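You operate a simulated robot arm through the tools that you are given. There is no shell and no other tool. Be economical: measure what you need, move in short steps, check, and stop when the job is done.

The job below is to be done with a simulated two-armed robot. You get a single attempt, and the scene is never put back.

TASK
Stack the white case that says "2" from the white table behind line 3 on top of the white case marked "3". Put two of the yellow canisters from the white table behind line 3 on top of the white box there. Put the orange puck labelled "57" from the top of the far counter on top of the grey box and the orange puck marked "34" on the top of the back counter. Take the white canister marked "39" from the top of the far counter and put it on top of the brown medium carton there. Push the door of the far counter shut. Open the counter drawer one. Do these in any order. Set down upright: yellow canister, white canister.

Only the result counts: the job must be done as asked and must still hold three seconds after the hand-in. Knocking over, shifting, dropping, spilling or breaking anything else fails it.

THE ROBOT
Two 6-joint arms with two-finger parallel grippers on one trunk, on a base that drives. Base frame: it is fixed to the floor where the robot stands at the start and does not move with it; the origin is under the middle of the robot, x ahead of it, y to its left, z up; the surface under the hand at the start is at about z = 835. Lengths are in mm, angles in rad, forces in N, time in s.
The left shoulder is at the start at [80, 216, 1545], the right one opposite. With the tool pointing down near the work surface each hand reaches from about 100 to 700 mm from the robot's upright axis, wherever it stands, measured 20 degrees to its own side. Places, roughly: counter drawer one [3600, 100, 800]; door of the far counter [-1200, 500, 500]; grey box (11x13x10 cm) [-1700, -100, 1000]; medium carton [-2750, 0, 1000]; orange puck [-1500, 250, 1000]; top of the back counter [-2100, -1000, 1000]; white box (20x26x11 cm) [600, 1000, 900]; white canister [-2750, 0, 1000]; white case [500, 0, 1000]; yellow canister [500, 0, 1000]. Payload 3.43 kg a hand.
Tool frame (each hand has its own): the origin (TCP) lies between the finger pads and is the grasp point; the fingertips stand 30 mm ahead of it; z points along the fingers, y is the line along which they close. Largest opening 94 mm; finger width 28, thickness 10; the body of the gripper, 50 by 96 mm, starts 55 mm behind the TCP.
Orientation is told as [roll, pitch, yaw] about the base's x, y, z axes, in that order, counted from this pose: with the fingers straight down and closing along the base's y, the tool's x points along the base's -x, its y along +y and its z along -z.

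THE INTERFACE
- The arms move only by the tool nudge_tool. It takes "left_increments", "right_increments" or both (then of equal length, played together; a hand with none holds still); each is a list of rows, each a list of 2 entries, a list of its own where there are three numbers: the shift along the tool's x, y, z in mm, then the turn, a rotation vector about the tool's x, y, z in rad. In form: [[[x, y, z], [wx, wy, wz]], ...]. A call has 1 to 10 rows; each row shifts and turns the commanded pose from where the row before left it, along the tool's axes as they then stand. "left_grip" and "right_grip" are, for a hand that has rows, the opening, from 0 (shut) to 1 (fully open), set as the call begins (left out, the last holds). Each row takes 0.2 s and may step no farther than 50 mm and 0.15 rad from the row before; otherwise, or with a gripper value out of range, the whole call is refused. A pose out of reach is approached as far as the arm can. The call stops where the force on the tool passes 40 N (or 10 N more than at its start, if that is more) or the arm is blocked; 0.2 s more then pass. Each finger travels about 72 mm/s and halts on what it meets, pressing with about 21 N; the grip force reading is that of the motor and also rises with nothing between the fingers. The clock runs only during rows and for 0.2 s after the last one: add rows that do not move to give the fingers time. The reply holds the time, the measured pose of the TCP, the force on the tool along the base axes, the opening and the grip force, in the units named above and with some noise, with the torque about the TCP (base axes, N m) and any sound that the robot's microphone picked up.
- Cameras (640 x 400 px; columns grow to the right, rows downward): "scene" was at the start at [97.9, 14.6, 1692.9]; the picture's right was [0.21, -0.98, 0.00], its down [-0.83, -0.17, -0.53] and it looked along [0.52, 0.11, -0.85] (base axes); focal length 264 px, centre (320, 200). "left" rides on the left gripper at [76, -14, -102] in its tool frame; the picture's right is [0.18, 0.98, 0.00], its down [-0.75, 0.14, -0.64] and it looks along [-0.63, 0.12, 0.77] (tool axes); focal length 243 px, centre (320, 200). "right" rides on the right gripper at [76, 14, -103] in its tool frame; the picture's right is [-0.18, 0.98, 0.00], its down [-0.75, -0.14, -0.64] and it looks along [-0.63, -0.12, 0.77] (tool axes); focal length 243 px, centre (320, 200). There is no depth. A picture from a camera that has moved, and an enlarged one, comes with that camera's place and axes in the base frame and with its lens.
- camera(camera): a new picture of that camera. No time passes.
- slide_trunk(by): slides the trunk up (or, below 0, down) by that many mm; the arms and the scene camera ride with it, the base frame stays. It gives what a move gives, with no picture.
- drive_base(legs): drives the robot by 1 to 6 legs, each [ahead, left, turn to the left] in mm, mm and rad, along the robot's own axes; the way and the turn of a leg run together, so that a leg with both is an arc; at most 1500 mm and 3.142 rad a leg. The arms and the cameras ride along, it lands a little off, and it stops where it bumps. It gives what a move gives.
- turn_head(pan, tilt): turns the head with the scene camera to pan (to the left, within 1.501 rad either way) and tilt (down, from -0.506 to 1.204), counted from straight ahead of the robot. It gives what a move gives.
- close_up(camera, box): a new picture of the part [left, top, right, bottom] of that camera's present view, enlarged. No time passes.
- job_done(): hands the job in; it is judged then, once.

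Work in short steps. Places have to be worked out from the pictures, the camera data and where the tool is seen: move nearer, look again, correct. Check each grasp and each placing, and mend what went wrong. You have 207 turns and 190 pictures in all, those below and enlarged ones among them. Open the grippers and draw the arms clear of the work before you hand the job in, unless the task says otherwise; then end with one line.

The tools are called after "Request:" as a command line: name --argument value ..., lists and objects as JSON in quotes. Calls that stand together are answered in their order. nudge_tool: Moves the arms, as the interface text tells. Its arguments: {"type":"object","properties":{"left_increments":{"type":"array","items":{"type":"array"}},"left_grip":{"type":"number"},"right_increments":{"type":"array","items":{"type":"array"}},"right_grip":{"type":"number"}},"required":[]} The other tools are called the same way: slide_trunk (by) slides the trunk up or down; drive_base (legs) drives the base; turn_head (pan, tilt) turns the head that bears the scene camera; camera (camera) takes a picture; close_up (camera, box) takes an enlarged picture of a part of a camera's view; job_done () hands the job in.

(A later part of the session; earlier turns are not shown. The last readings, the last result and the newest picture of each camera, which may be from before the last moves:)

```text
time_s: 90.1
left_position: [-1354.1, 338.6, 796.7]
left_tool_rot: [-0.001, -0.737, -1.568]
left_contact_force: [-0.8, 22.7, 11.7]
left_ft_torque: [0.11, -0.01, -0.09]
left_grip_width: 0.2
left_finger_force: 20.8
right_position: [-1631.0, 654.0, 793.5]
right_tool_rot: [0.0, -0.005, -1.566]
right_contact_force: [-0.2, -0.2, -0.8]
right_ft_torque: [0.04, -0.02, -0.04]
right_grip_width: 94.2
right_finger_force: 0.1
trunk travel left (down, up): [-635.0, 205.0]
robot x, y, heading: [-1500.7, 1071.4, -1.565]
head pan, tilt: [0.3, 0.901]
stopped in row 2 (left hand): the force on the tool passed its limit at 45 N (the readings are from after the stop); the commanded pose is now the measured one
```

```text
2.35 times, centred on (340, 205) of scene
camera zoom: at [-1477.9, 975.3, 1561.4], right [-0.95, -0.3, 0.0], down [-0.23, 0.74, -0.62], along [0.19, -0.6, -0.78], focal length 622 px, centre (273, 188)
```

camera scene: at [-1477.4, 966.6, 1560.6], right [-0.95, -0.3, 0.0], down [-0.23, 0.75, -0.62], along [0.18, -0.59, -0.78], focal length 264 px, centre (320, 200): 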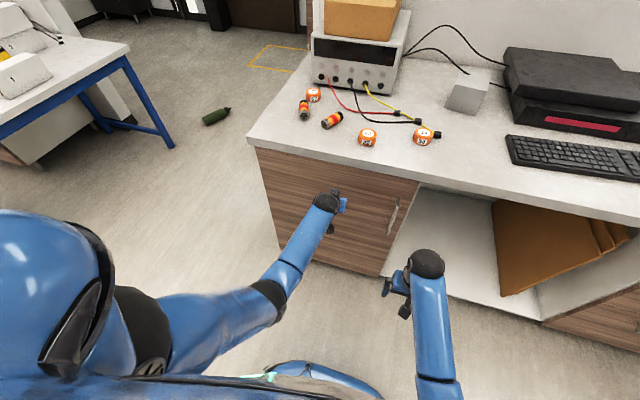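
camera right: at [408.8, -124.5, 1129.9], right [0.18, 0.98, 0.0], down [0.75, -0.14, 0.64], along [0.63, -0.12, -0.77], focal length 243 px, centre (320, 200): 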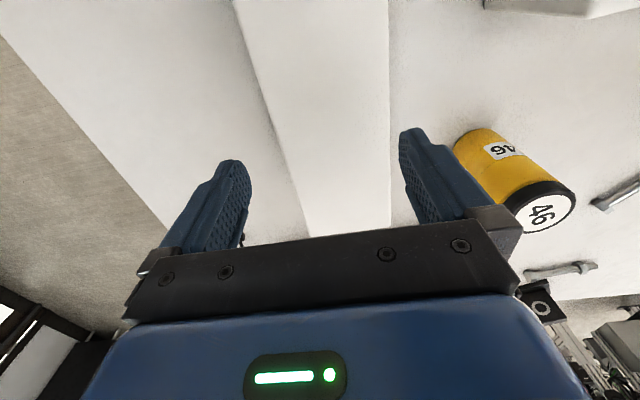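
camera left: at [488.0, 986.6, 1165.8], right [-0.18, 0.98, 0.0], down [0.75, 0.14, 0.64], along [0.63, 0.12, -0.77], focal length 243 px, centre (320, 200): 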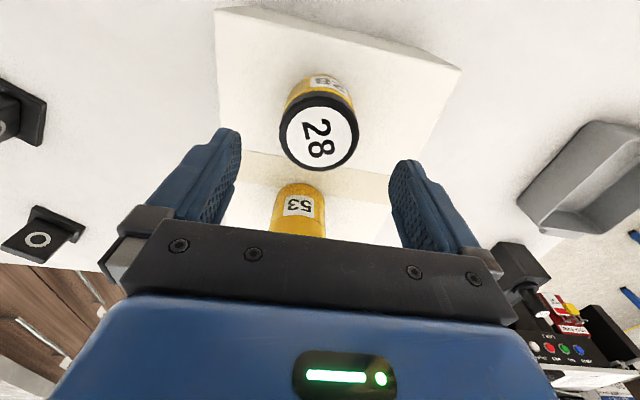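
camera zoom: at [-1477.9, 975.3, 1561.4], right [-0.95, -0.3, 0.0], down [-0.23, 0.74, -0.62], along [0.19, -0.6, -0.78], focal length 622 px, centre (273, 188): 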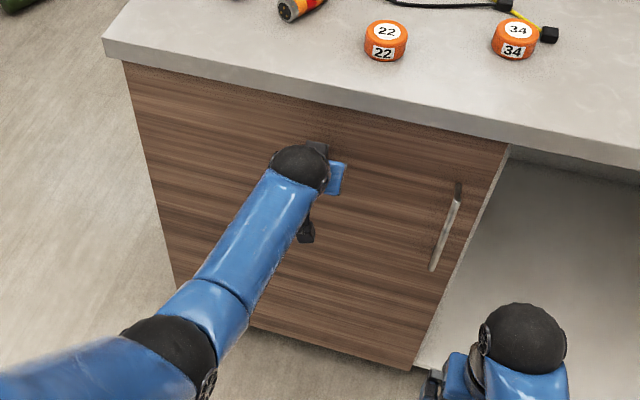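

The door is shut (45 N stop). I withdraw the hand and straighten it.

Request:
nudge_tool --left_increments '[[[33, 0, -31], [0, 0, 0]], [[33, 0, -31], [0, 0, 0]], [[33, 0, -31], [0, 0, 0]], [[33, 0, -31], [0, 0, 0]], [[33, 20, -31], [0, 0, 0]], [[0, 0, 0], [0, 0.15, 0]], [[0, 0, 0], [0, 0.15, 0]], [[0, 0, 0], [0, 0.15, 0]], [[0, 0, 0], [0, 0.15, 0]], [[0, 0, 0], [0, 0.138, 0]]]' --left_grip 1.0

Request:
slide_trunk --by 203

Request:
camera --camera "scene"

```text
time_s: 92.3
left_position: [-1335.0, 558.3, 797.5]
left_tool_rot: [-0.001, 0.009, -1.569]
left_contact_force: [-0.7, 0.0, -0.3]
left_ft_torque: [0.03, 0.04, 0.03]
left_grip_width: 93.9
left_finger_force: 0.0
right_position: [-1629.4, 649.3, 789.6]
right_tool_rot: [0.001, 0.003, -1.569]
right_contact_force: [0.0, 1.0, -0.4]
right_ft_torque: [0.02, -0.03, 0.01]
right_grip_width: 94.1
right_finger_force: 0.1
trunk travel left (down, up): [-635.0, 205.0]
robot x, y, heading: [-1501.3, 1069.8, -1.566]
head pan, tilt: [0.3, 0.901]
```

```text
time_s: 94.5
left_position: [-1335.7, 560.2, 1002.1]
left_tool_rot: [0.0, 0.005, -1.567]
left_contact_force: [-0.3, -0.3, 0.1]
left_ft_torque: [-0.02, 0.03, 0.0]
left_grip_width: 94.2
left_finger_force: 0.0
right_position: [-1630.6, 649.8, 993.3]
right_tool_rot: [-0.001, 0.0, -1.569]
right_contact_force: [-0.8, 0.2, 0.7]
right_ft_torque: [0.04, 0.02, 0.02]
right_grip_width: 93.9
right_finger_force: 0.0
trunk travel left (down, up): [-838.0, 2.0]
robot x, y, heading: [-1498.0, 1066.9, -1.571]
head pan, tilt: [0.3, 0.901]
```

```text
132 pictures are left
camera scene: at [-1477.3, 967.6, 1763.6], right [-0.95, -0.3, 0.0], down [-0.23, 0.75, -0.62], along [0.19, -0.59, -0.78], focal length 264 px, centre (320, 200)
```

scene: 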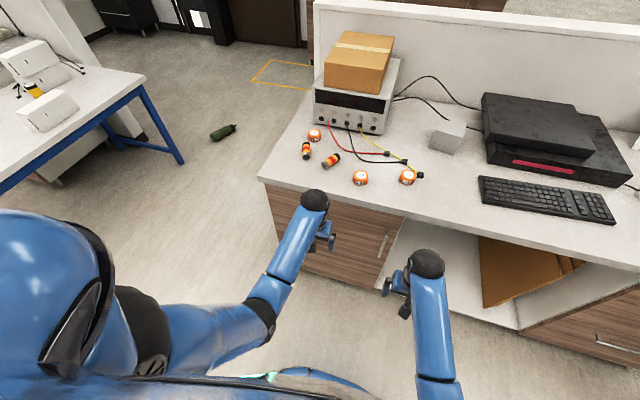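

I raise and extend both hands so they'll be well above the counter items before driving closer.

Request:
nudge_tool --left_increments '[[[-30, 0, -20], [0, 0, 0]], [[-30, 0, -30], [0, 0, 0]], [[-10, 0, -30], [0, 0, 0]], [[0, 0, 0], [0, 0, 0]], [[0, 0, 0], [0, 0, 0]]]' --right_increments '[[[-40, 0, -10], [0, 0, 0]], [[-40, 0, -15], [0, 0, 0]], [[-40, 0, -25], [0, 0, 0]], [[-30, 0, -25], [0, 0, 0]], [[0, 0, -10], [0, 0, 0]]]'

Request:
drive_base --legs '[[200, 0, 0]]'

```text
time_s: 95.7
left_position: [-1336.3, 491.2, 1080.6]
left_tool_rot: [0.0, 0.007, -1.567]
left_contact_force: [0.1, -0.1, 0.2]
left_ft_torque: [0.0, 0.0, -0.01]
left_grip_width: 93.9
left_finger_force: 0.1
right_position: [-1629.4, 498.9, 1077.8]
right_tool_rot: [0.001, -0.001, -1.569]
right_contact_force: [1.2, -0.8, 0.1]
right_ft_torque: [-0.01, 0.01, 0.0]
right_grip_width: 94.2
right_finger_force: 0.0
trunk travel left (down, up): [-838.0, 2.0]
robot x, y, heading: [-1496.2, 1071.6, -1.562]
head pan, tilt: [0.3, 0.901]
```

```text
time_s: 97.2
left_position: [-1334.1, 296.9, 1081.9]
left_tool_rot: [0.002, 0.002, -1.567]
left_contact_force: [0.9, 0.4, 0.7]
left_ft_torque: [-0.01, -0.02, 0.01]
left_grip_width: 94.0
left_finger_force: 0.0
right_position: [-1628.5, 305.0, 1080.9]
right_tool_rot: [0.0, -0.003, -1.569]
right_contact_force: [-0.7, 0.0, -0.6]
right_ft_torque: [-0.04, 0.01, 0.03]
right_grip_width: 94.1
right_finger_force: 0.0
trunk travel left (down, up): [-838.0, 2.0]
robot x, y, heading: [-1497.3, 870.8, -1.561]
head pan, tilt: [0.3, 0.901]
```

Now I shift left 181 mm and forward towards the counter.

Request:
drive_base --legs '[[0, 181, 0], [180, 0, 0]]'

Request:
camera --camera "left"

Request:
camera --camera "right"

```text
time_s: 99.9
left_position: [-1152.5, 116.8, 1081.6]
left_tool_rot: [0.001, 0.001, -1.568]
left_contact_force: [-0.8, 0.2, -0.4]
left_ft_torque: [-0.03, -0.01, -0.02]
left_grip_width: 94.0
left_finger_force: 0.0
right_position: [-1446.7, 124.1, 1079.4]
right_tool_rot: [0.003, -0.002, -1.568]
right_contact_force: [-0.8, 0.2, 0.3]
right_ft_torque: [-0.03, 0.05, -0.02]
right_grip_width: 94.1
right_finger_force: 0.0
trunk travel left (down, up): [-838.0, 2.0]
robot x, y, heading: [-1319.6, 688.4, -1.567]
head pan, tilt: [0.3, 0.901]
```

```text
131 pictures are left
camera left: at [-1167.0, 191.6, 1186.1], right [0.98, 0.19, 0.0], down [0.14, -0.75, 0.64], along [0.12, -0.63, -0.77], focal length 243 px, centre (320, 200)
```

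left: 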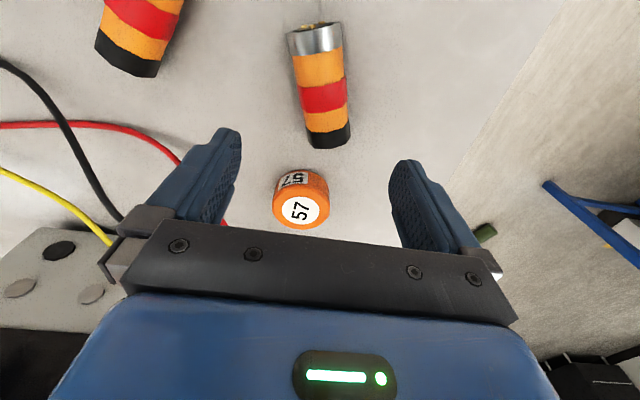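

```text
130 pictures are left
camera right: at [-1432.9, 202.4, 1182.0], right [0.98, -0.18, 0.0], down [-0.14, -0.75, 0.64], along [-0.12, -0.63, -0.77], focal length 243 px, centre (320, 200)
```

right: 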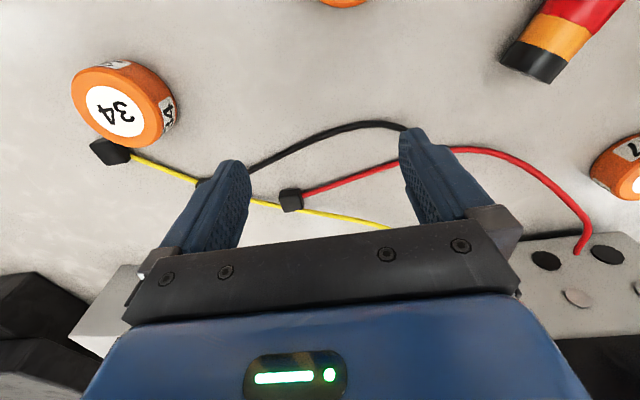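

Puck 57 is ahead of the left hand at about y≈20. I advance over it and look again.

Request:
nudge_tool --left_increments '[[[-45, -2, 0], [0, 0, 0]], [[-40, 0, 10], [0, 0, 0]], [[0, 0, 25], [0, 0, 0]], [[0, 0, 0], [0, 0, 0]]]'

Request:
camera --camera "left"

```text
time_s: 100.9
left_position: [-1155.1, 28.1, 1044.6]
left_tool_rot: [0.0, 0.006, -1.567]
left_contact_force: [0.1, -1.0, -0.6]
left_ft_torque: [-0.01, 0.0, 0.03]
left_grip_width: 93.9
left_finger_force: 0.0
right_position: [-1446.6, 123.1, 1078.7]
right_tool_rot: [0.001, 0.001, -1.566]
right_contact_force: [0.1, -0.3, 0.0]
right_ft_torque: [-0.01, 0.02, -0.02]
right_grip_width: 94.0
right_finger_force: 0.1
trunk travel left (down, up): [-838.0, 2.0]
robot x, y, heading: [-1318.6, 692.8, -1.567]
head pan, tilt: [0.3, 0.901]
```

```text
129 pictures are left
camera left: at [-1169.2, 103.6, 1149.1], right [0.98, 0.19, 0.0], down [0.14, -0.76, 0.64], along [0.12, -0.63, -0.77], focal length 243 px, centre (320, 200)
```

left: 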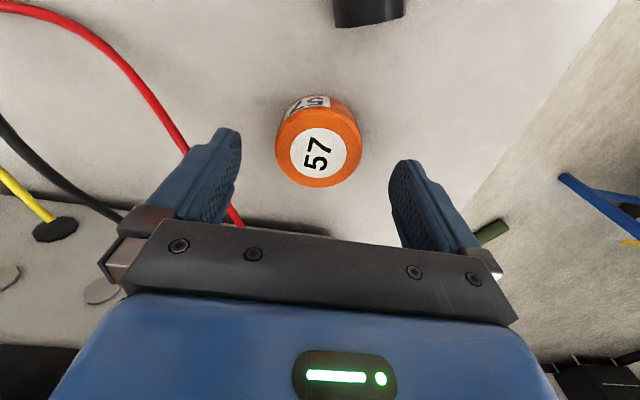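

I lower to about the puck's top and check alignment.

Request:
nudge_tool --left_increments '[[[-3, 0, 20], [0, 0, 0]], [[0, 0, 15], [0, 0, 0]], [[0, 0, 0], [0, 0, 0]]]'

Request:
camera --camera "left"

```text
time_s: 101.7
left_position: [-1154.7, 23.5, 1011.1]
left_tool_rot: [0.0, 0.006, -1.568]
left_contact_force: [0.6, 0.5, -0.1]
left_ft_torque: [-0.03, -0.01, 0.0]
left_grip_width: 94.1
left_finger_force: 0.0
right_position: [-1447.1, 122.1, 1077.7]
right_tool_rot: [-0.002, 0.001, -1.568]
right_contact_force: [0.2, 0.0, 0.1]
right_ft_torque: [0.02, 0.0, -0.01]
right_grip_width: 94.0
right_finger_force: 0.1
trunk travel left (down, up): [-838.0, 2.0]
robot x, y, heading: [-1319.9, 693.0, -1.564]
head pan, tilt: [0.3, 0.901]
```

```text
128 pictures are left
camera left: at [-1168.9, 100.3, 1114.1], right [0.98, 0.19, 0.0], down [0.14, -0.76, 0.64], along [0.12, -0.63, -0.77], focal length 243 px, centre (320, 200)
```

left: 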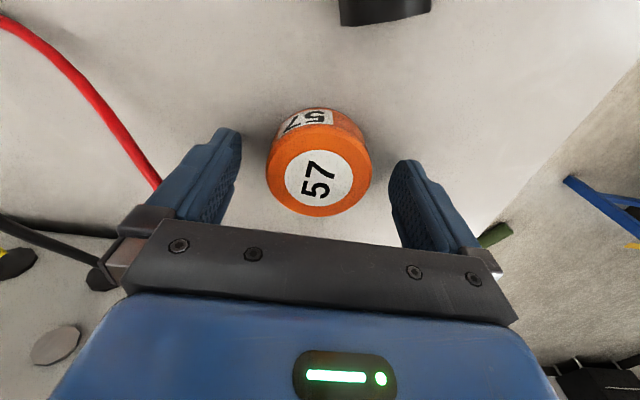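

Puck centre ≈(-1156,24), top z≈997. I descend to TCP 990 and grip.

Request:
nudge_tool --left_increments '[[[0, -1, 12], [0, 0, 0]], [[0, 0, 9], [0, 0, 0]], [[0, 0, 0], [0, 0, 0]]]'

Request:
nudge_tool --left_increments '[[[0, 0, 0], [0, 0, 0]], [[0, 0, 0], [0, 0, 0]], [[0, 0, 0], [0, 0, 0]], [[0, 0, 0], [0, 0, 0]], [[0, 0, -20], [0, 0, 0]], [[0, 0, -30], [0, 0, 0]], [[0, 0, 0], [0, 0, 0]]]' --left_grip 0.3

Request:
camera --camera "left"

```text
time_s: 102.4
left_position: [-1155.2, 25.6, 999.3]
left_tool_rot: [0.001, -0.011, -1.567]
left_contact_force: [2.1, 15.2, 21.8]
left_ft_torque: [0.74, 0.8, -0.6]
left_grip_width: 93.7
left_finger_force: 0.0
right_position: [-1446.8, 128.3, 1081.4]
right_tool_rot: [0.0, -0.006, -1.564]
right_contact_force: [-0.1, -0.3, -0.5]
right_ft_torque: [-0.01, 0.0, 0.0]
right_grip_width: 93.9
right_finger_force: 0.0
trunk travel left (down, up): [-838.0, 2.0]
robot x, y, heading: [-1318.3, 691.7, -1.567]
head pan, tilt: [0.3, 0.901]
stopped in row 3 (left hand): the force on the tool passed its limit at 48 N (the readings are from after the stop); the commanded pose is now the measured one
```

```text
time_s: 104.0
left_position: [-1156.2, 23.0, 1045.2]
left_tool_rot: [0.0, -0.006, -1.567]
left_contact_force: [-0.3, -0.8, -0.5]
left_ft_torque: [-0.02, 0.0, -0.02]
left_grip_width: 59.7
left_finger_force: 20.7
right_position: [-1448.6, 123.8, 1078.5]
right_tool_rot: [-0.001, 0.0, -1.568]
right_contact_force: [-0.8, -0.4, 0.0]
right_ft_torque: [-0.01, 0.0, 0.0]
right_grip_width: 94.0
right_finger_force: 0.1
trunk travel left (down, up): [-838.0, 2.0]
robot x, y, heading: [-1315.3, 691.1, -1.566]
head pan, tilt: [0.3, 0.901]
```

```text
127 pictures are left
camera left: at [-1170.8, 99.4, 1148.4], right [0.98, 0.19, 0.0], down [0.14, -0.75, 0.65], along [0.12, -0.64, -0.76], focal length 243 px, centre (320, 200)
```

left: 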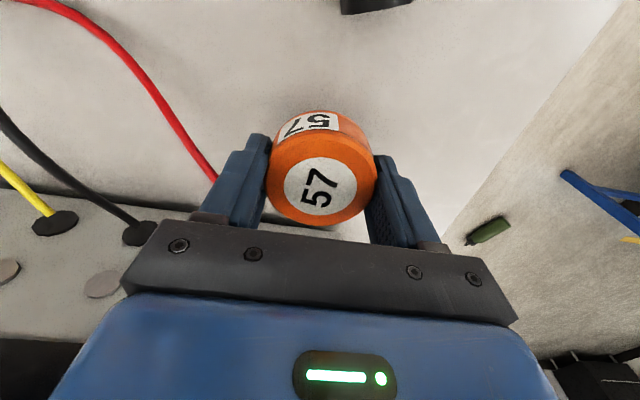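

Puck 57 is held; the counter is at z≈965. I raise it, then drive back, right ~560 mm, toward the grey box.

Request:
nudge_tool --left_increments '[[[0, 0, -40], [0, 0, 0]], [[0, 0, -40], [0, 0, 0]], [[0, 0, -20], [0, 0, 0]], [[0, 0, 0], [0, 0, 0]]]'

Request:
drive_base --legs '[[-80, 0, 0], [0, -560, 0]]'

Request:
camera --camera "left"

Request:
camera --camera "scene"

```text
time_s: 105.0
left_position: [-1156.0, 21.8, 1144.4]
left_tool_rot: [0.001, -0.005, -1.565]
left_contact_force: [0.2, -0.2, -0.6]
left_ft_torque: [0.01, -0.01, 0.01]
left_grip_width: 59.7
left_finger_force: 20.9
right_position: [-1447.4, 122.2, 1077.7]
right_tool_rot: [0.0, 0.001, -1.567]
right_contact_force: [0.2, 0.8, 0.1]
right_ft_torque: [0.0, 0.03, -0.02]
right_grip_width: 93.9
right_finger_force: 0.0
trunk travel left (down, up): [-838.0, 2.0]
robot x, y, heading: [-1314.9, 693.5, -1.567]
head pan, tilt: [0.3, 0.901]
```

```text
time_s: 108.9
left_position: [-1709.9, 99.4, 1144.0]
left_tool_rot: [-0.002, -0.006, -1.562]
left_contact_force: [-0.4, 0.1, -0.5]
left_ft_torque: [-0.01, -0.01, 0.02]
left_grip_width: 59.5
left_finger_force: 21.6
right_position: [-2002.0, 198.1, 1077.8]
right_tool_rot: [-0.003, 0.002, -1.564]
right_contact_force: [-0.5, -0.1, -0.1]
right_ft_torque: [-0.01, -0.03, 0.01]
right_grip_width: 94.1
right_finger_force: 0.0
trunk travel left (down, up): [-838.0, 2.0]
robot x, y, heading: [-1876.9, 770.8, -1.562]
head pan, tilt: [0.3, 0.901]
```

```text
126 pictures are left
camera left: at [-1724.3, 175.7, 1247.5], right [0.98, 0.19, 0.0], down [0.15, -0.75, 0.65], along [0.12, -0.64, -0.76], focal length 243 px, centre (320, 200)
```

left: 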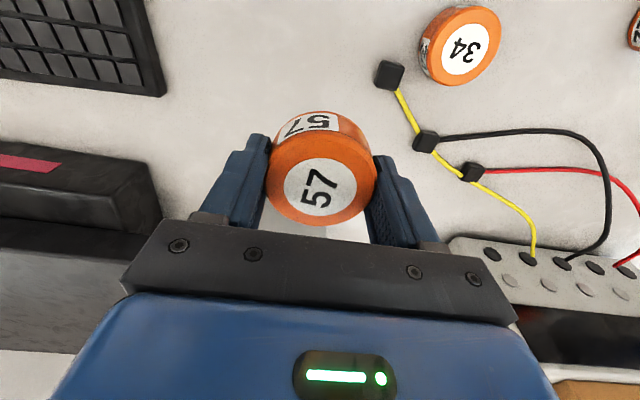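

```text
125 pictures are left
camera scene: at [-1850.7, 666.2, 1763.5], right [-0.95, -0.3, 0.0], down [-0.24, 0.75, -0.62], along [0.19, -0.59, -0.78], focal length 264 px, centre (320, 200)
```

scene: 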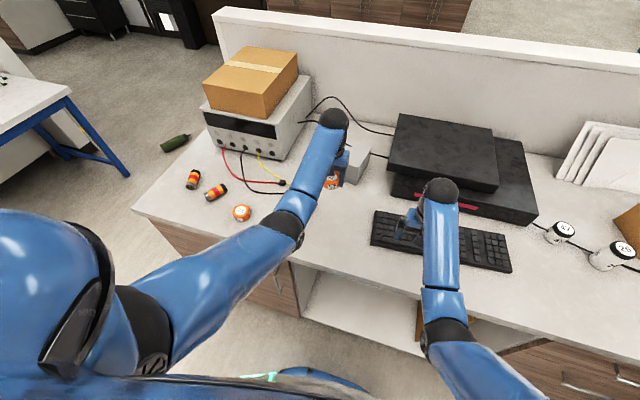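

I zoom in on the grey box to locate its top.

Request:
close_up --camera "scene" --box '[290, 110, 410, 210]'

Request:
close_up --camera "left" --box '[220, 180, 400, 270]'

```text
4.00 times, centred on (350, 160) of scene
camera zoom: at [-1850.7, 666.2, 1763.5], right [-0.95, -0.3, 0.0], down [-0.24, 0.75, -0.62], along [0.19, -0.59, -0.78], focal length 1057 px, centre (200, 360)
```

zoom: 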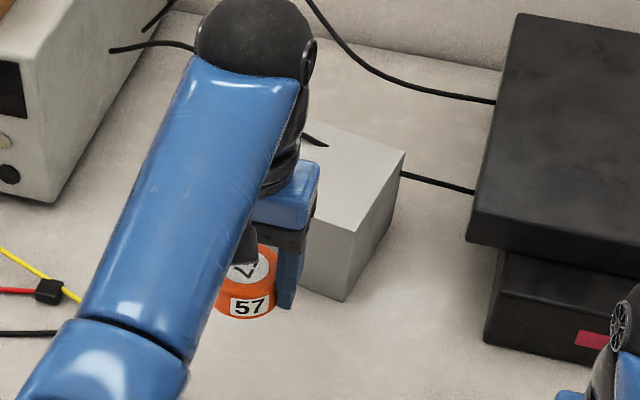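

```text
3.56 times, centred on (310, 225) of left
camera zoom: at [-1724.3, 175.7, 1247.5], right [0.98, 0.19, 0.0], down [0.15, -0.75, 0.65], along [0.12, -0.64, -0.76], focal length 863 px, centre (356, 111)
```

zoom: 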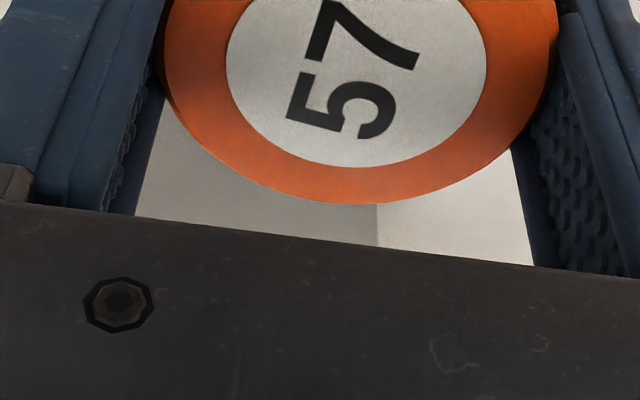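

Grey box centre ≈(-1724,-120), top z≈1064. I drive 120 mm forward and extend the left arm over it.

Request:
drive_base --legs '[[120, 0, 0]]'

Request:
nudge_tool --left_increments '[[[-40, -7, 0], [0, 0, 0]], [[-40, -7, 0], [0, 0, 0]], [[0, 0, 0], [0, 0, 0]]]'

Request:
close_up --camera "scene" --box '[290, 110, 410, 210]'

```text
time_s: 110.1
left_position: [-1710.5, -10.0, 1149.3]
left_tool_rot: [0.001, -0.016, -1.562]
left_contact_force: [1.1, 0.6, -1.6]
left_ft_torque: [-0.02, -0.01, -0.04]
left_grip_width: 59.6
left_finger_force: 20.7
right_position: [-2001.8, 87.6, 1081.7]
right_tool_rot: [0.001, -0.005, -1.562]
right_contact_force: [0.4, -0.2, 1.1]
right_ft_torque: [-0.06, -0.01, -0.01]
right_grip_width: 94.1
right_finger_force: 0.2
trunk travel left (down, up): [-838.0, 2.0]
robot x, y, heading: [-1877.3, 652.2, -1.562]
head pan, tilt: [0.3, 0.901]
```

```text
time_s: 110.9
left_position: [-1723.2, -90.0, 1149.0]
left_tool_rot: [-0.001, -0.008, -1.562]
left_contact_force: [-0.2, 0.1, -1.0]
left_ft_torque: [-0.01, 0.01, -0.01]
left_grip_width: 59.5
left_finger_force: 20.8
left hand out of reach, approached as far as the arm can: row 2
right_position: [-2001.8, 84.0, 1078.6]
right_tool_rot: [0.001, 0.0, -1.562]
right_contact_force: [0.5, -0.3, -0.1]
right_ft_torque: [-0.02, 0.01, 0.0]
right_grip_width: 94.2
right_finger_force: 0.0
trunk travel left (down, up): [-838.0, 2.0]
robot x, y, heading: [-1877.6, 651.7, -1.561]
head pan, tilt: [0.3, 0.901]
```

```text
4.00 times, centred on (350, 160) of scene
camera zoom: at [-1852.8, 551.6, 1763.8], right [-0.95, -0.3, 0.0], down [-0.24, 0.75, -0.62], along [0.19, -0.59, -0.78], focal length 1057 px, centre (200, 360)
```

zoom: 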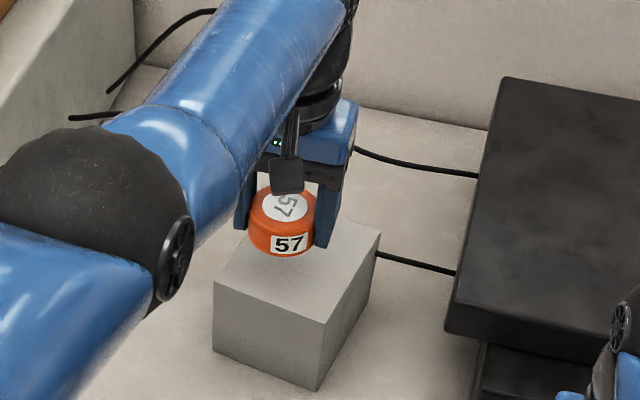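

Slightly more is needed; I drive 22 mm ahead, then lower.

Request:
drive_base --legs '[[25, 0, 0]]'

Request:
nudge_tool --left_increments '[[[0, 0, 25], [0, 0, 0]], [[0, 0, 10], [0, 0, 0]], [[0, 0, 0], [0, 0, 0]]]'

Request:
close_up --camera "scene" --box '[290, 110, 410, 210]'

```text
time_s: 111.7
left_position: [-1723.8, -111.4, 1150.9]
left_tool_rot: [0.0, -0.011, -1.563]
left_contact_force: [0.4, 1.6, -0.8]
left_ft_torque: [-0.08, 0.01, -0.01]
left_grip_width: 59.4
left_finger_force: 20.7
right_position: [-2002.8, 61.5, 1081.2]
right_tool_rot: [0.0, -0.002, -1.563]
right_contact_force: [0.0, 0.9, 0.5]
right_ft_torque: [-0.02, 0.03, -0.02]
right_grip_width: 94.3
right_finger_force: 0.0
trunk travel left (down, up): [-838.0, 2.0]
robot x, y, heading: [-1876.2, 624.9, -1.562]
head pan, tilt: [0.3, 0.901]
```

```text
time_s: 112.5
left_position: [-1722.9, -105.4, 1116.4]
left_tool_rot: [0.0, -0.009, -1.562]
left_contact_force: [0.3, 0.4, 0.4]
left_ft_torque: [-0.03, 0.04, 0.0]
left_grip_width: 59.7
left_finger_force: 21.3
left hand out of reach, approached as far as the arm can: row 1
right_position: [-2002.1, 60.2, 1079.2]
right_tool_rot: [0.002, -0.002, -1.563]
right_contact_force: [0.6, 0.4, 0.5]
right_ft_torque: [-0.04, 0.05, 0.01]
right_grip_width: 94.4
right_finger_force: 0.0
trunk travel left (down, up): [-838.0, 2.0]
robot x, y, heading: [-1876.9, 625.3, -1.565]
head pan, tilt: [0.3, 0.901]
```

```text
4.00 times, centred on (350, 160) of scene
camera zoom: at [-1852.5, 528.6, 1763.9], right [-0.95, -0.3, 0.0], down [-0.24, 0.75, -0.62], along [0.19, -0.59, -0.78], focal length 1057 px, centre (200, 360)
```

zoom: 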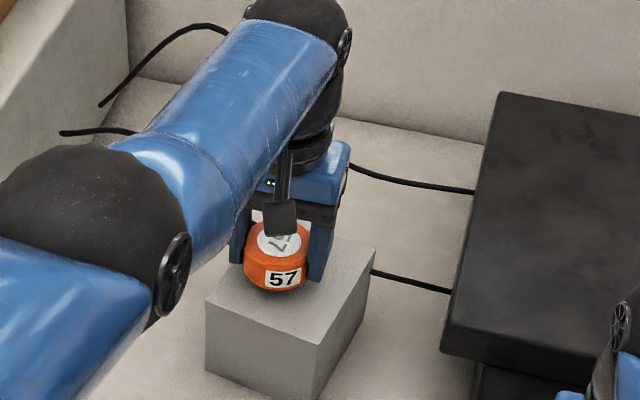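

Good position. Lower to contact in small steps.

Request:
nudge_tool --left_increments '[[[0, 0, 8], [0, 0, 0]], [[0, 0, 5], [0, 0, 0]], [[0, 0, 4], [0, 0, 0]], [[0, 0, 3], [0, 0, 0]], [[0, 0, 0], [0, 0, 0]]]'

```text
time_s: 113.7
left_position: [-1721.5, -103.4, 1100.0]
left_tool_rot: [-0.001, -0.009, -1.563]
left_contact_force: [0.5, 1.3, 4.1]
left_ft_torque: [-0.1, -0.05, 0.02]
left_grip_width: 59.5
left_finger_force: 21.0
left hand out of reach, approached as far as the arm can: row 2, 4
right_position: [-2002.1, 58.0, 1078.7]
right_tool_rot: [0.0, 0.001, -1.563]
right_contact_force: [0.2, 0.4, 0.4]
right_ft_torque: [-0.01, 0.05, -0.01]
right_grip_width: 94.0
right_finger_force: 0.0
trunk travel left (down, up): [-838.0, 2.0]
robot x, y, heading: [-1872.3, 629.3, -1.565]
head pan, tilt: [0.3, 0.901]
```

Light contact (4 N). I release and raise the hand.

Request:
nudge_tool --left_increments '[[[0, 0, 1], [0, 0, 0]], [[0, 0, 0], [0, 0, 0]], [[0, 0, 0], [0, 0, 0]], [[0, 0, 0], [0, 0, 0]], [[2, 0, -20], [0, 0, 0]], [[2, 0, -30], [0, 0, 0]], [[5, 0, -30], [0, 0, 0]], [[0, 0, 0], [0, 0, 0]]]' --left_grip 1.0

Request:
close_up --camera "scene" --box '[290, 110, 410, 210]'

```text
time_s: 115.5
left_position: [-1724.5, -118.9, 1172.1]
left_tool_rot: [0.001, -0.005, -1.562]
left_contact_force: [1.0, -0.6, 0.3]
left_ft_torque: [-0.01, -0.01, 0.0]
left_grip_width: 94.0
left_finger_force: 0.1
left hand out of reach, approached as far as the arm can: row 5, 6, 7
right_position: [-2002.0, 56.3, 1078.5]
right_tool_rot: [0.0, 0.002, -1.565]
right_contact_force: [0.0, -0.5, 0.4]
right_ft_torque: [0.01, -0.03, -0.01]
right_grip_width: 93.8
right_finger_force: 0.1
trunk travel left (down, up): [-838.0, 2.0]
robot x, y, heading: [-1875.9, 628.4, -1.564]
head pan, tilt: [0.3, 0.901]
```

```text
4.00 times, centred on (350, 160) of scene
camera zoom: at [-1852.8, 524.3, 1763.6], right [-0.95, -0.3, 0.0], down [-0.24, 0.75, -0.62], along [0.19, -0.59, -0.78], focal length 1057 px, centre (200, 360)
```

zoom: 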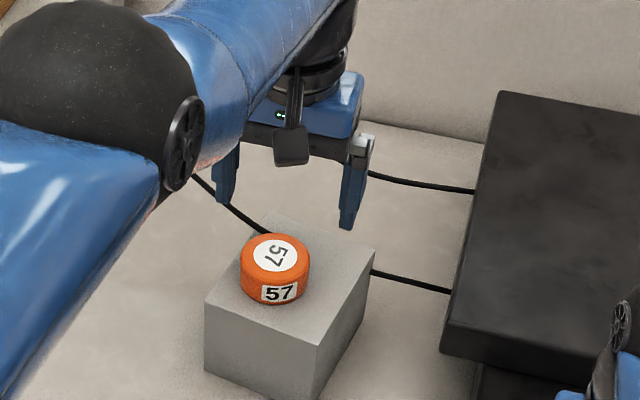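

Puck 57 rests on the grey box. Now puck 34 (≈(-1594,161)): I bring the left hand back over it.

Request:
nudge_tool --left_increments '[[[45, 15, 0], [0, 0, 0]], [[45, 15, 0], [0, 0, 0]], [[45, 15, 0], [0, 0, 0]], [[40, 20, 20], [0, 0, 0]], [[35, 20, 25], [0, 0, 0]], [[35, 20, 25], [0, 0, 0]], [[25, 20, 30], [0, 0, 0]], [[0, 5, 20], [0, 0, 0]], [[0, 0, 0], [0, 0, 0]]]'

Request:
camera --camera "left"

```text
time_s: 116.6
left_position: [-1682.1, -112.6, 1131.5]
left_tool_rot: [-0.008, -0.029, -1.565]
left_contact_force: [-1.0, 2.7, 7.8]
left_ft_torque: [0.15, 0.35, -0.1]
left_grip_width: 93.8
left_finger_force: 0.0
left hand out of reach, approached as far as the arm can: row 1, 2, 3, 4, 5
right_position: [-2004.6, 60.1, 1080.7]
right_tool_rot: [-0.001, -0.004, -1.563]
right_contact_force: [-0.6, 0.9, 0.2]
right_ft_torque: [-0.01, -0.01, 0.01]
right_grip_width: 93.9
right_finger_force: 0.0
trunk travel left (down, up): [-838.0, 2.0]
robot x, y, heading: [-1877.3, 626.8, -1.568]
head pan, tilt: [0.3, 0.901]
stopped in row 5 (left hand): the force on the tool passed its limit at 57 N (the readings are from after the stop); the commanded pose is now the measured one
```

```text
119 pictures are left
camera left: at [-1696.0, -34.0, 1233.4], right [0.98, 0.19, -0.01], down [0.15, -0.74, 0.66], along [0.12, -0.65, -0.75], focal length 243 px, centre (320, 200)
```

left: 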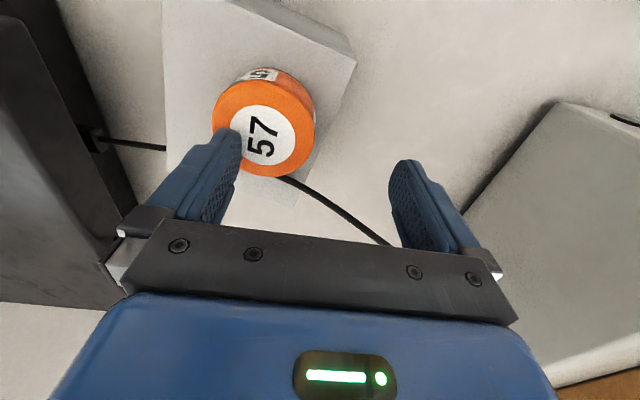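

The arm lagged because of earlier out-of-reach commands, and the left finger touched puck 57's top. I lift straight up at once.

Request:
nudge_tool --left_increments '[[[0, 0, -20], [0, 0, 0]], [[5, 0, -20], [0, 0, 0]], [[0, 0, 0], [0, 0, 0]]]'

Request:
camera --camera "left"

Request:
close_up --camera "scene" --box '[290, 110, 410, 210]'

```text
time_s: 117.4
left_position: [-1680.6, -123.5, 1165.6]
left_tool_rot: [-0.009, -0.023, -1.562]
left_contact_force: [-0.7, -0.5, -0.4]
left_ft_torque: [0.02, -0.02, 0.01]
left_grip_width: 93.8
left_finger_force: 0.0
left hand out of reach, approached as far as the arm can: row 1, 2
right_position: [-2004.4, 57.5, 1078.7]
right_tool_rot: [0.001, -0.002, -1.564]
right_contact_force: [-0.2, 0.8, -0.2]
right_ft_torque: [-0.01, -0.01, -0.02]
right_grip_width: 93.9
right_finger_force: 0.0
trunk travel left (down, up): [-838.0, 2.0]
robot x, y, heading: [-1878.6, 630.1, -1.562]
head pan, tilt: [0.3, 0.901]
```

```text
118 pictures are left
camera left: at [-1694.1, -45.4, 1268.2], right [0.98, 0.19, -0.01], down [0.15, -0.74, 0.66], along [0.12, -0.65, -0.75], focal length 243 px, centre (320, 200)
```

left: 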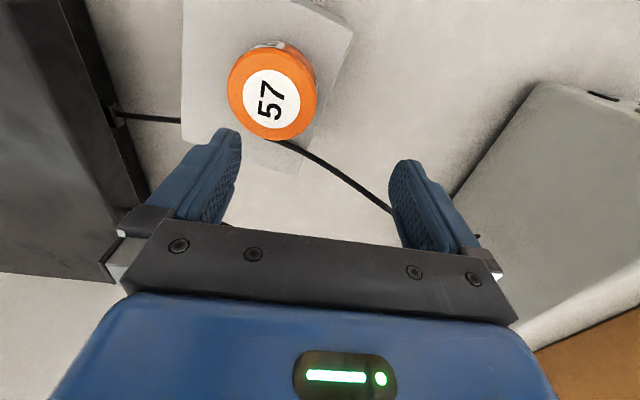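

```text
4.00 times, centred on (350, 160) of scene
camera zoom: at [-1853.2, 525.5, 1763.7], right [-0.95, -0.3, 0.0], down [-0.24, 0.75, -0.62], along [0.19, -0.59, -0.78], focal length 1057 px, centre (200, 360)
```

zoom: 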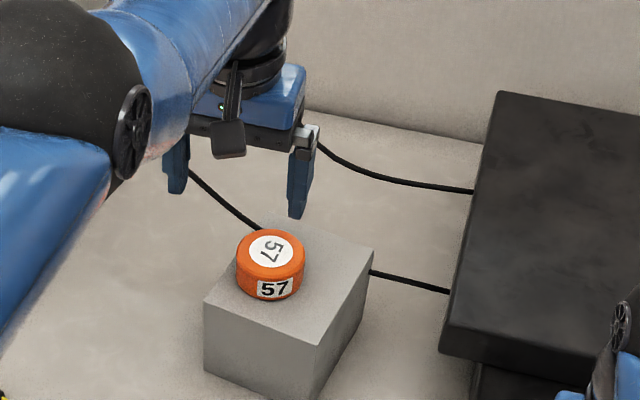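

Puck 57 only moved a few mm and remains well on the box. I back the base off 190 mm to clear the hand.

Request:
drive_base --legs '[[-190, 0, 0]]'

Request:
nudge_tool --left_increments '[[[40, 5, 10], [0, 0, 0]], [[40, 10, 10], [0, 0, 0]], [[0, 0, 0], [0, 0, 0]]]'

Request:
camera --camera "left"

```text
time_s: 118.9
left_position: [-1682.4, 60.9, 1162.2]
left_tool_rot: [-0.008, -0.016, -1.564]
left_contact_force: [0.2, 1.2, -0.4]
left_ft_torque: [0.02, 0.0, 0.0]
left_grip_width: 94.2
left_finger_force: 0.0
right_position: [-2004.8, 242.1, 1075.9]
right_tool_rot: [-0.001, 0.005, -1.561]
right_contact_force: [0.3, 0.0, -1.0]
right_ft_torque: [0.02, 0.02, -0.03]
right_grip_width: 94.1
right_finger_force: 0.1
trunk travel left (down, up): [-838.0, 2.0]
robot x, y, heading: [-1875.0, 818.4, -1.563]
head pan, tilt: [0.3, 0.901]
```

```text
time_s: 119.7
left_position: [-1668.5, 72.3, 1126.4]
left_tool_rot: [-0.007, -0.02, -1.564]
left_contact_force: [-1.0, -0.1, 0.0]
left_ft_torque: [-0.02, 0.02, 0.01]
left_grip_width: 93.8
left_finger_force: 0.1
left hand out of reach, approached as far as the arm can: row 1, 2
right_position: [-2004.5, 243.8, 1078.1]
right_tool_rot: [0.0, 0.003, -1.562]
right_contact_force: [-1.1, 1.0, -0.3]
right_ft_torque: [0.02, -0.02, -0.03]
right_grip_width: 94.3
right_finger_force: 0.0
trunk travel left (down, up): [-838.0, 2.0]
robot x, y, heading: [-1875.9, 813.3, -1.566]
head pan, tilt: [0.3, 0.901]
```

```text
116 pictures are left
camera left: at [-1682.2, 150.8, 1228.2], right [0.98, 0.19, -0.01], down [0.15, -0.74, 0.66], along [0.12, -0.65, -0.76], focal length 243 px, centre (320, 200)
```

left: 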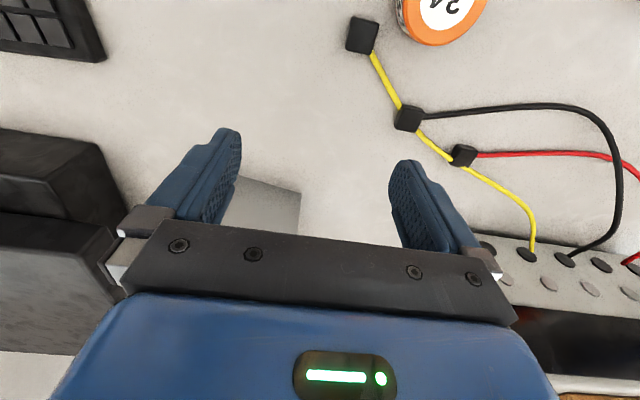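

Puck 34 is at ≈(-1593,155). I keep moving the command backward until the arm follows.

Request:
nudge_tool --left_increments '[[[35, 20, 0], [0, 0, 0]], [[30, 20, 0], [0, 0, 0]], [[0, 15, 0], [0, 0, 0]], [[0, 0, 0], [0, 0, 0]]]'

Request:
camera --camera "left"

```text
time_s: 120.7
left_position: [-1612.8, 79.9, 1108.5]
left_tool_rot: [-0.01, -0.023, -1.566]
left_contact_force: [-0.2, 0.1, 0.7]
left_ft_torque: [0.02, -0.01, 0.0]
left_grip_width: 94.3
left_finger_force: 0.1
left hand out of reach, approached as far as the arm can: row 1, 2
right_position: [-2006.6, 246.2, 1077.0]
right_tool_rot: [0.0, 0.0, -1.563]
right_contact_force: [0.7, 0.3, 0.1]
right_ft_torque: [-0.02, -0.02, 0.02]
right_grip_width: 94.0
right_finger_force: 0.1
trunk travel left (down, up): [-838.0, 2.0]
robot x, y, heading: [-1874.7, 815.0, -1.563]
head pan, tilt: [0.3, 0.901]
```

```text
115 pictures are left
camera left: at [-1625.9, 158.7, 1211.0], right [0.98, 0.19, -0.01], down [0.15, -0.74, 0.66], along [0.12, -0.65, -0.75], focal length 243 px, centre (320, 200)
```

left: 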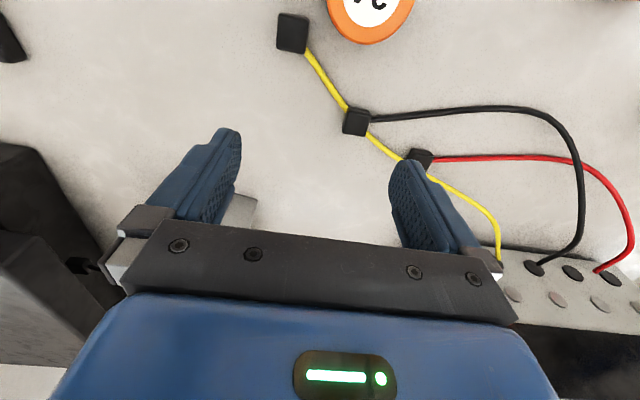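

The arm follows again. A connector lies near where a finger would land, so I rotate the tool 0.45 rad as I move over puck 34.

Request:
nudge_tool --left_increments '[[[40, 10, 10], [0, 0, 0]], [[37, 8, 10], [0, 0, 0]], [[0, 0, 20], [0, 0, 0.15]], [[0, 0, 10], [0, 0.023, 0.15]], [[0, 0, 0], [0, 0, 0.15]], [[0, 0, 0], [0, 0, 0]]]'

Request:
camera --camera "left"

```text
refused: row 4 steps farther than a row can; nothing moved
```

```text
114 pictures are left
camera left: at [-1625.9, 158.7, 1211.0], right [0.98, 0.19, -0.01], down [0.15, -0.74, 0.66], along [0.12, -0.65, -0.75], focal length 243 px, centre (320, 200)
```

left: 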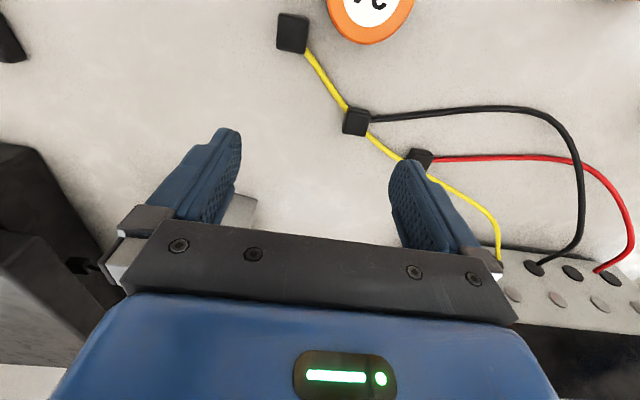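

Retry with legal steps.

Request:
nudge_tool --left_increments '[[[40, 10, 10], [0, 0, 0]], [[37, 8, 10], [0, 0, 0]], [[0, 0, 20], [0, 0, 0.14]], [[0, 0, 10], [0, 0.02, 0.14]], [[0, 0, 0], [0, 0, 0.14]], [[0, 0, 0], [0, 0, 0]]]'

Request:
camera --camera "left"

```text
time_s: 122.1
left_position: [-1589.5, 109.9, 1040.3]
left_tool_rot: [-0.003, -0.002, -1.985]
left_contact_force: [-0.1, -0.3, 0.1]
left_ft_torque: [-0.04, 0.01, -0.01]
left_grip_width: 94.1
left_finger_force: 0.2
left hand out of reach, approached as far as the arm can: row 1, 2, 3, 4
right_position: [-2005.8, 246.0, 1077.9]
right_tool_rot: [0.001, 0.003, -1.563]
right_contact_force: [-1.0, -0.3, -0.2]
right_ft_torque: [-0.01, 0.0, 0.02]
right_grip_width: 94.0
right_finger_force: 0.1
trunk travel left (down, up): [-838.0, 2.0]
robot x, y, heading: [-1877.2, 815.6, -1.565]
head pan, tilt: [0.3, 0.901]
```

```text
113 pictures are left
camera left: at [-1571.4, 185.2, 1143.7], right [0.97, -0.23, 0.0], down [-0.17, -0.74, 0.64], along [-0.15, -0.63, -0.76], focal length 243 px, centre (320, 200)
```

left: 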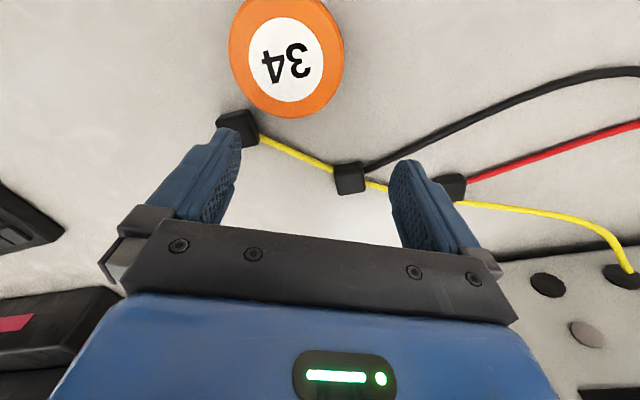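

Puck 34 at ≈(-1594,163). I shift onto it.

Request:
nudge_tool --left_increments '[[[24, -13, -4], [0, 0, 0]], [[24, -13, 0], [0, 0, 0]], [[0, 0, 0], [0, 0, 0]]]'

Request:
camera --camera "left"

```text
time_s: 122.9
left_position: [-1594.1, 164.5, 1045.5]
left_tool_rot: [-0.004, -0.003, -1.984]
left_contact_force: [-0.1, -0.3, -0.4]
left_ft_torque: [0.04, -0.01, -0.02]
left_grip_width: 94.2
left_finger_force: 0.0
right_position: [-2004.7, 246.2, 1077.6]
right_tool_rot: [0.001, 0.002, -1.563]
right_contact_force: [-0.5, -0.7, 0.7]
right_ft_torque: [0.01, 0.0, 0.0]
right_grip_width: 94.1
right_finger_force: 0.0
trunk travel left (down, up): [-838.0, 2.0]
robot x, y, heading: [-1876.2, 811.4, -1.564]
head pan, tilt: [0.3, 0.901]
```

```text
112 pictures are left
camera left: at [-1576.1, 239.7, 1147.9], right [0.97, -0.23, 0.0], down [-0.17, -0.75, 0.64], along [-0.15, -0.63, -0.77], focal length 243 px, centre (320, 200)
```

left: 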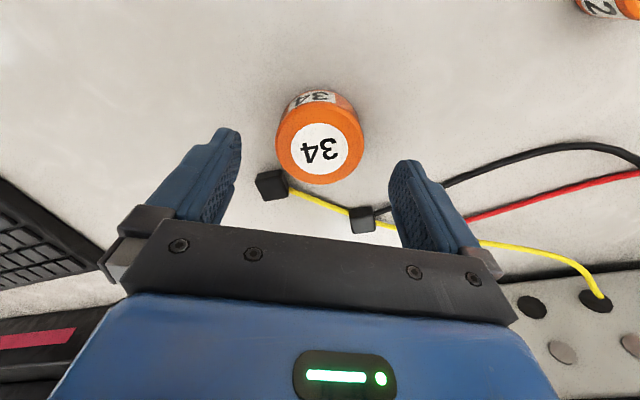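

Aligned as for 57. I descend to z≈1002, grip and lift.

Request:
nudge_tool --left_increments '[[[-4, 0, 20], [0, 0, 0]], [[0, 0, 20], [0, 0, 0]], [[0, 0, 4], [0, 0, 0]], [[0, 0, 0], [0, 0, 0]]]'

Request:
nudge_tool --left_increments '[[[0, 0, 0], [0, 0, 0]], [[0, 0, 0], [0, 0, 0]], [[0, 0, 0], [0, 0, 0]], [[0, 0, 0], [0, 0, 0]], [[0, 0, -20], [0, 0, 0]], [[0, 0, -30], [0, 0, 0]], [[0, 0, -20], [0, 0, 0]], [[0, 0, 0], [0, 0, 0]]]' --left_grip 0.3

Request:
camera --camera "left"

```text
time_s: 123.9
left_position: [-1595.5, 160.8, 1000.6]
left_tool_rot: [-0.004, -0.004, -1.985]
left_contact_force: [-0.4, -1.6, 0.9]
left_ft_torque: [-0.02, -0.03, 0.01]
left_grip_width: 93.8
left_finger_force: 0.1
right_position: [-2005.3, 246.0, 1078.4]
right_tool_rot: [0.001, 0.002, -1.565]
right_contact_force: [-0.3, 0.5, -0.3]
right_ft_torque: [0.02, -0.01, 0.0]
right_grip_width: 94.1
right_finger_force: 0.1
trunk travel left (down, up): [-838.0, 2.0]
robot x, y, heading: [-1876.4, 817.1, -1.566]
head pan, tilt: [0.3, 0.901]
```

```text
time_s: 125.7
left_position: [-1596.2, 160.6, 1071.1]
left_tool_rot: [-0.004, -0.004, -1.986]
left_contact_force: [0.0, 0.4, -0.7]
left_ft_torque: [0.01, 0.0, -0.04]
left_grip_width: 61.4
left_finger_force: 21.1
right_position: [-2004.1, 245.1, 1077.1]
right_tool_rot: [0.001, 0.002, -1.563]
right_contact_force: [0.0, -0.5, 0.8]
right_ft_torque: [0.01, 0.01, 0.01]
right_grip_width: 93.8
right_finger_force: 0.0
trunk travel left (down, up): [-838.0, 2.0]
robot x, y, heading: [-1879.3, 817.5, -1.563]
head pan, tilt: [0.3, 0.901]
```

```text
111 pictures are left
camera left: at [-1577.7, 235.5, 1174.2], right [0.97, -0.23, 0.0], down [-0.17, -0.75, 0.64], along [-0.15, -0.63, -0.76], focal length 243 px, centre (320, 200)
```

left: 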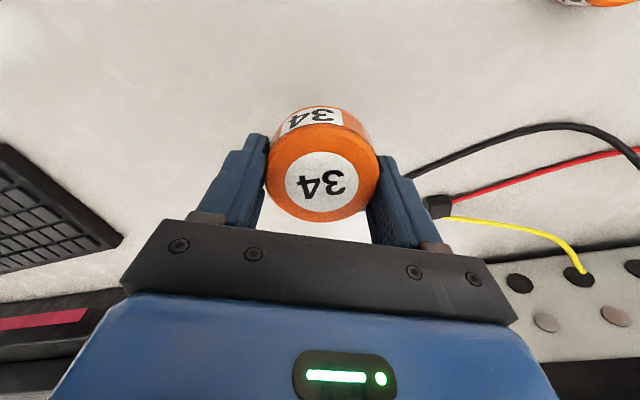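

Puck 34 is held. Next the white canister 39 with the right hand; I drive back a little and right 650 mm to look.

Request:
drive_base --legs '[[-120, 0, 0], [0, -620, 0]]'

Request:
turn_head --pan -0.1 --tilt 0.7

Request:
camera --camera "scene"

```text
time_s: 130.1
left_position: [-2216.1, 275.2, 1069.0]
left_tool_rot: [-0.006, -0.006, -1.98]
left_contact_force: [1.4, 0.0, -0.3]
left_ft_torque: [0.03, 0.04, -0.01]
left_grip_width: 61.3
left_finger_force: 21.0
right_position: [-2624.8, 359.0, 1078.9]
right_tool_rot: [-0.002, 0.0, -1.559]
right_contact_force: [0.1, -0.8, -0.4]
right_ft_torque: [0.02, 0.0, 0.03]
right_grip_width: 94.0
right_finger_force: 0.2
trunk travel left (down, up): [-838.0, 2.0]
robot x, y, heading: [-2499.4, 927.9, -1.558]
head pan, tilt: [0.3, 0.901]
```

```text
time_s: 130.9
left_position: [-2216.8, 275.3, 1070.0]
left_tool_rot: [-0.006, -0.005, -1.981]
left_contact_force: [0.0, -0.1, -0.3]
left_ft_torque: [0.04, 0.0, -0.01]
left_grip_width: 61.4
left_finger_force: 21.2
right_position: [-2627.0, 359.4, 1078.5]
right_tool_rot: [0.001, -0.002, -1.559]
right_contact_force: [0.2, 0.5, 0.2]
right_ft_torque: [0.0, -0.03, 0.0]
right_grip_width: 93.9
right_finger_force: 0.0
trunk travel left (down, up): [-838.0, 2.0]
robot x, y, heading: [-2503.2, 930.6, -1.563]
head pan, tilt: [-0.099, 0.7]
```

```text
110 pictures are left
camera scene: at [-2509.9, 814.3, 1779.7], right [-1.0, 0.09, 0.0], down [0.06, 0.64, -0.76], along [-0.07, -0.76, -0.64], focal length 264 px, centre (320, 200)
```

scene: 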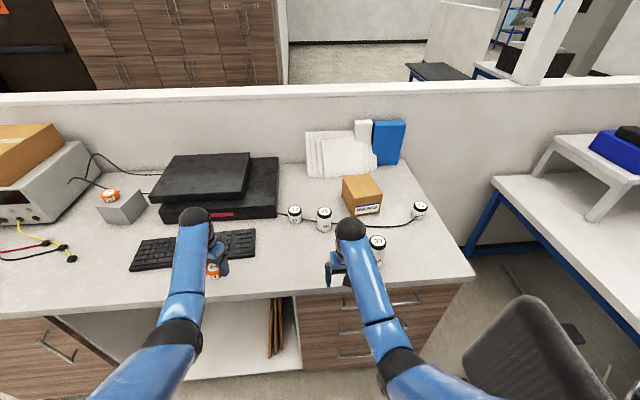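

Request:
close_up --camera "scene" --box '[270, 160, 450, 280]'

```text
3.33 times, centred on (360, 220) of scene
camera zoom: at [-2509.9, 814.3, 1779.7], right [-1.0, 0.09, 0.0], down [0.06, 0.64, -0.76], along [-0.07, -0.76, -0.64], focal length 881 px, centre (187, 133)
```

zoom: 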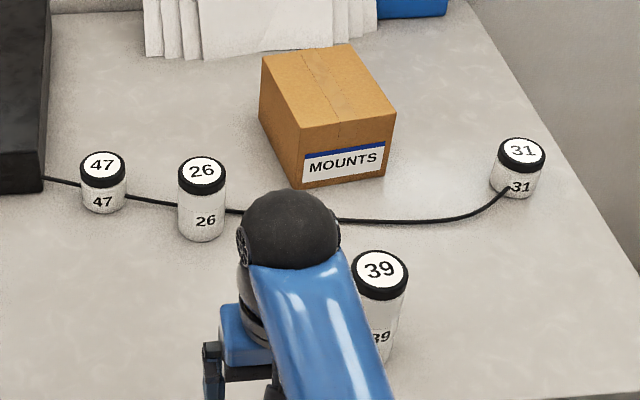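

Canister 39 top ≈(-2771,213,1060); carton behind it. I raise the right hand, move it sideways, and look with its camera.

Request:
nudge_tool --right_increments '[[[0, -35, -20], [0, 0, 0]], [[0, -40, -20], [0, 0, 0]], [[0, -40, -10], [0, 0, 0]], [[0, -30, 0], [0, 0, 0]], [[0, 0, 0], [0, 0, 0]]]'

Request:
camera --camera "right"

```text
time_s: 132.1
left_position: [-2217.3, 275.2, 1070.2]
left_tool_rot: [-0.004, -0.003, -1.98]
left_contact_force: [-0.5, -0.3, -1.0]
left_ft_torque: [-0.02, 0.0, 0.0]
left_grip_width: 61.7
left_finger_force: 21.2
right_position: [-2771.7, 340.2, 1101.8]
right_tool_rot: [0.0, -0.001, -1.558]
right_contact_force: [-0.4, 0.2, 0.4]
right_ft_torque: [0.0, 0.0, 0.02]
right_grip_width: 93.7
right_finger_force: 0.0
right hand out of reach, approached as far as the arm can: row 1, 2, 3
trunk travel left (down, up): [-838.0, 2.0]
robot x, y, heading: [-2502.1, 928.7, -1.559]
head pan, tilt: [-0.099, 0.7]
```

```text
108 pictures are left
camera right: at [-2757.9, 416.6, 1203.0], right [0.99, -0.17, 0.0], down [-0.13, -0.76, 0.64], along [-0.11, -0.63, -0.77], focal length 243 px, centre (320, 200)
```

right: 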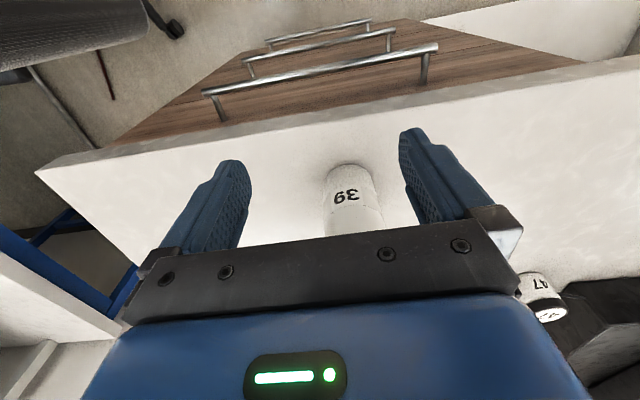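

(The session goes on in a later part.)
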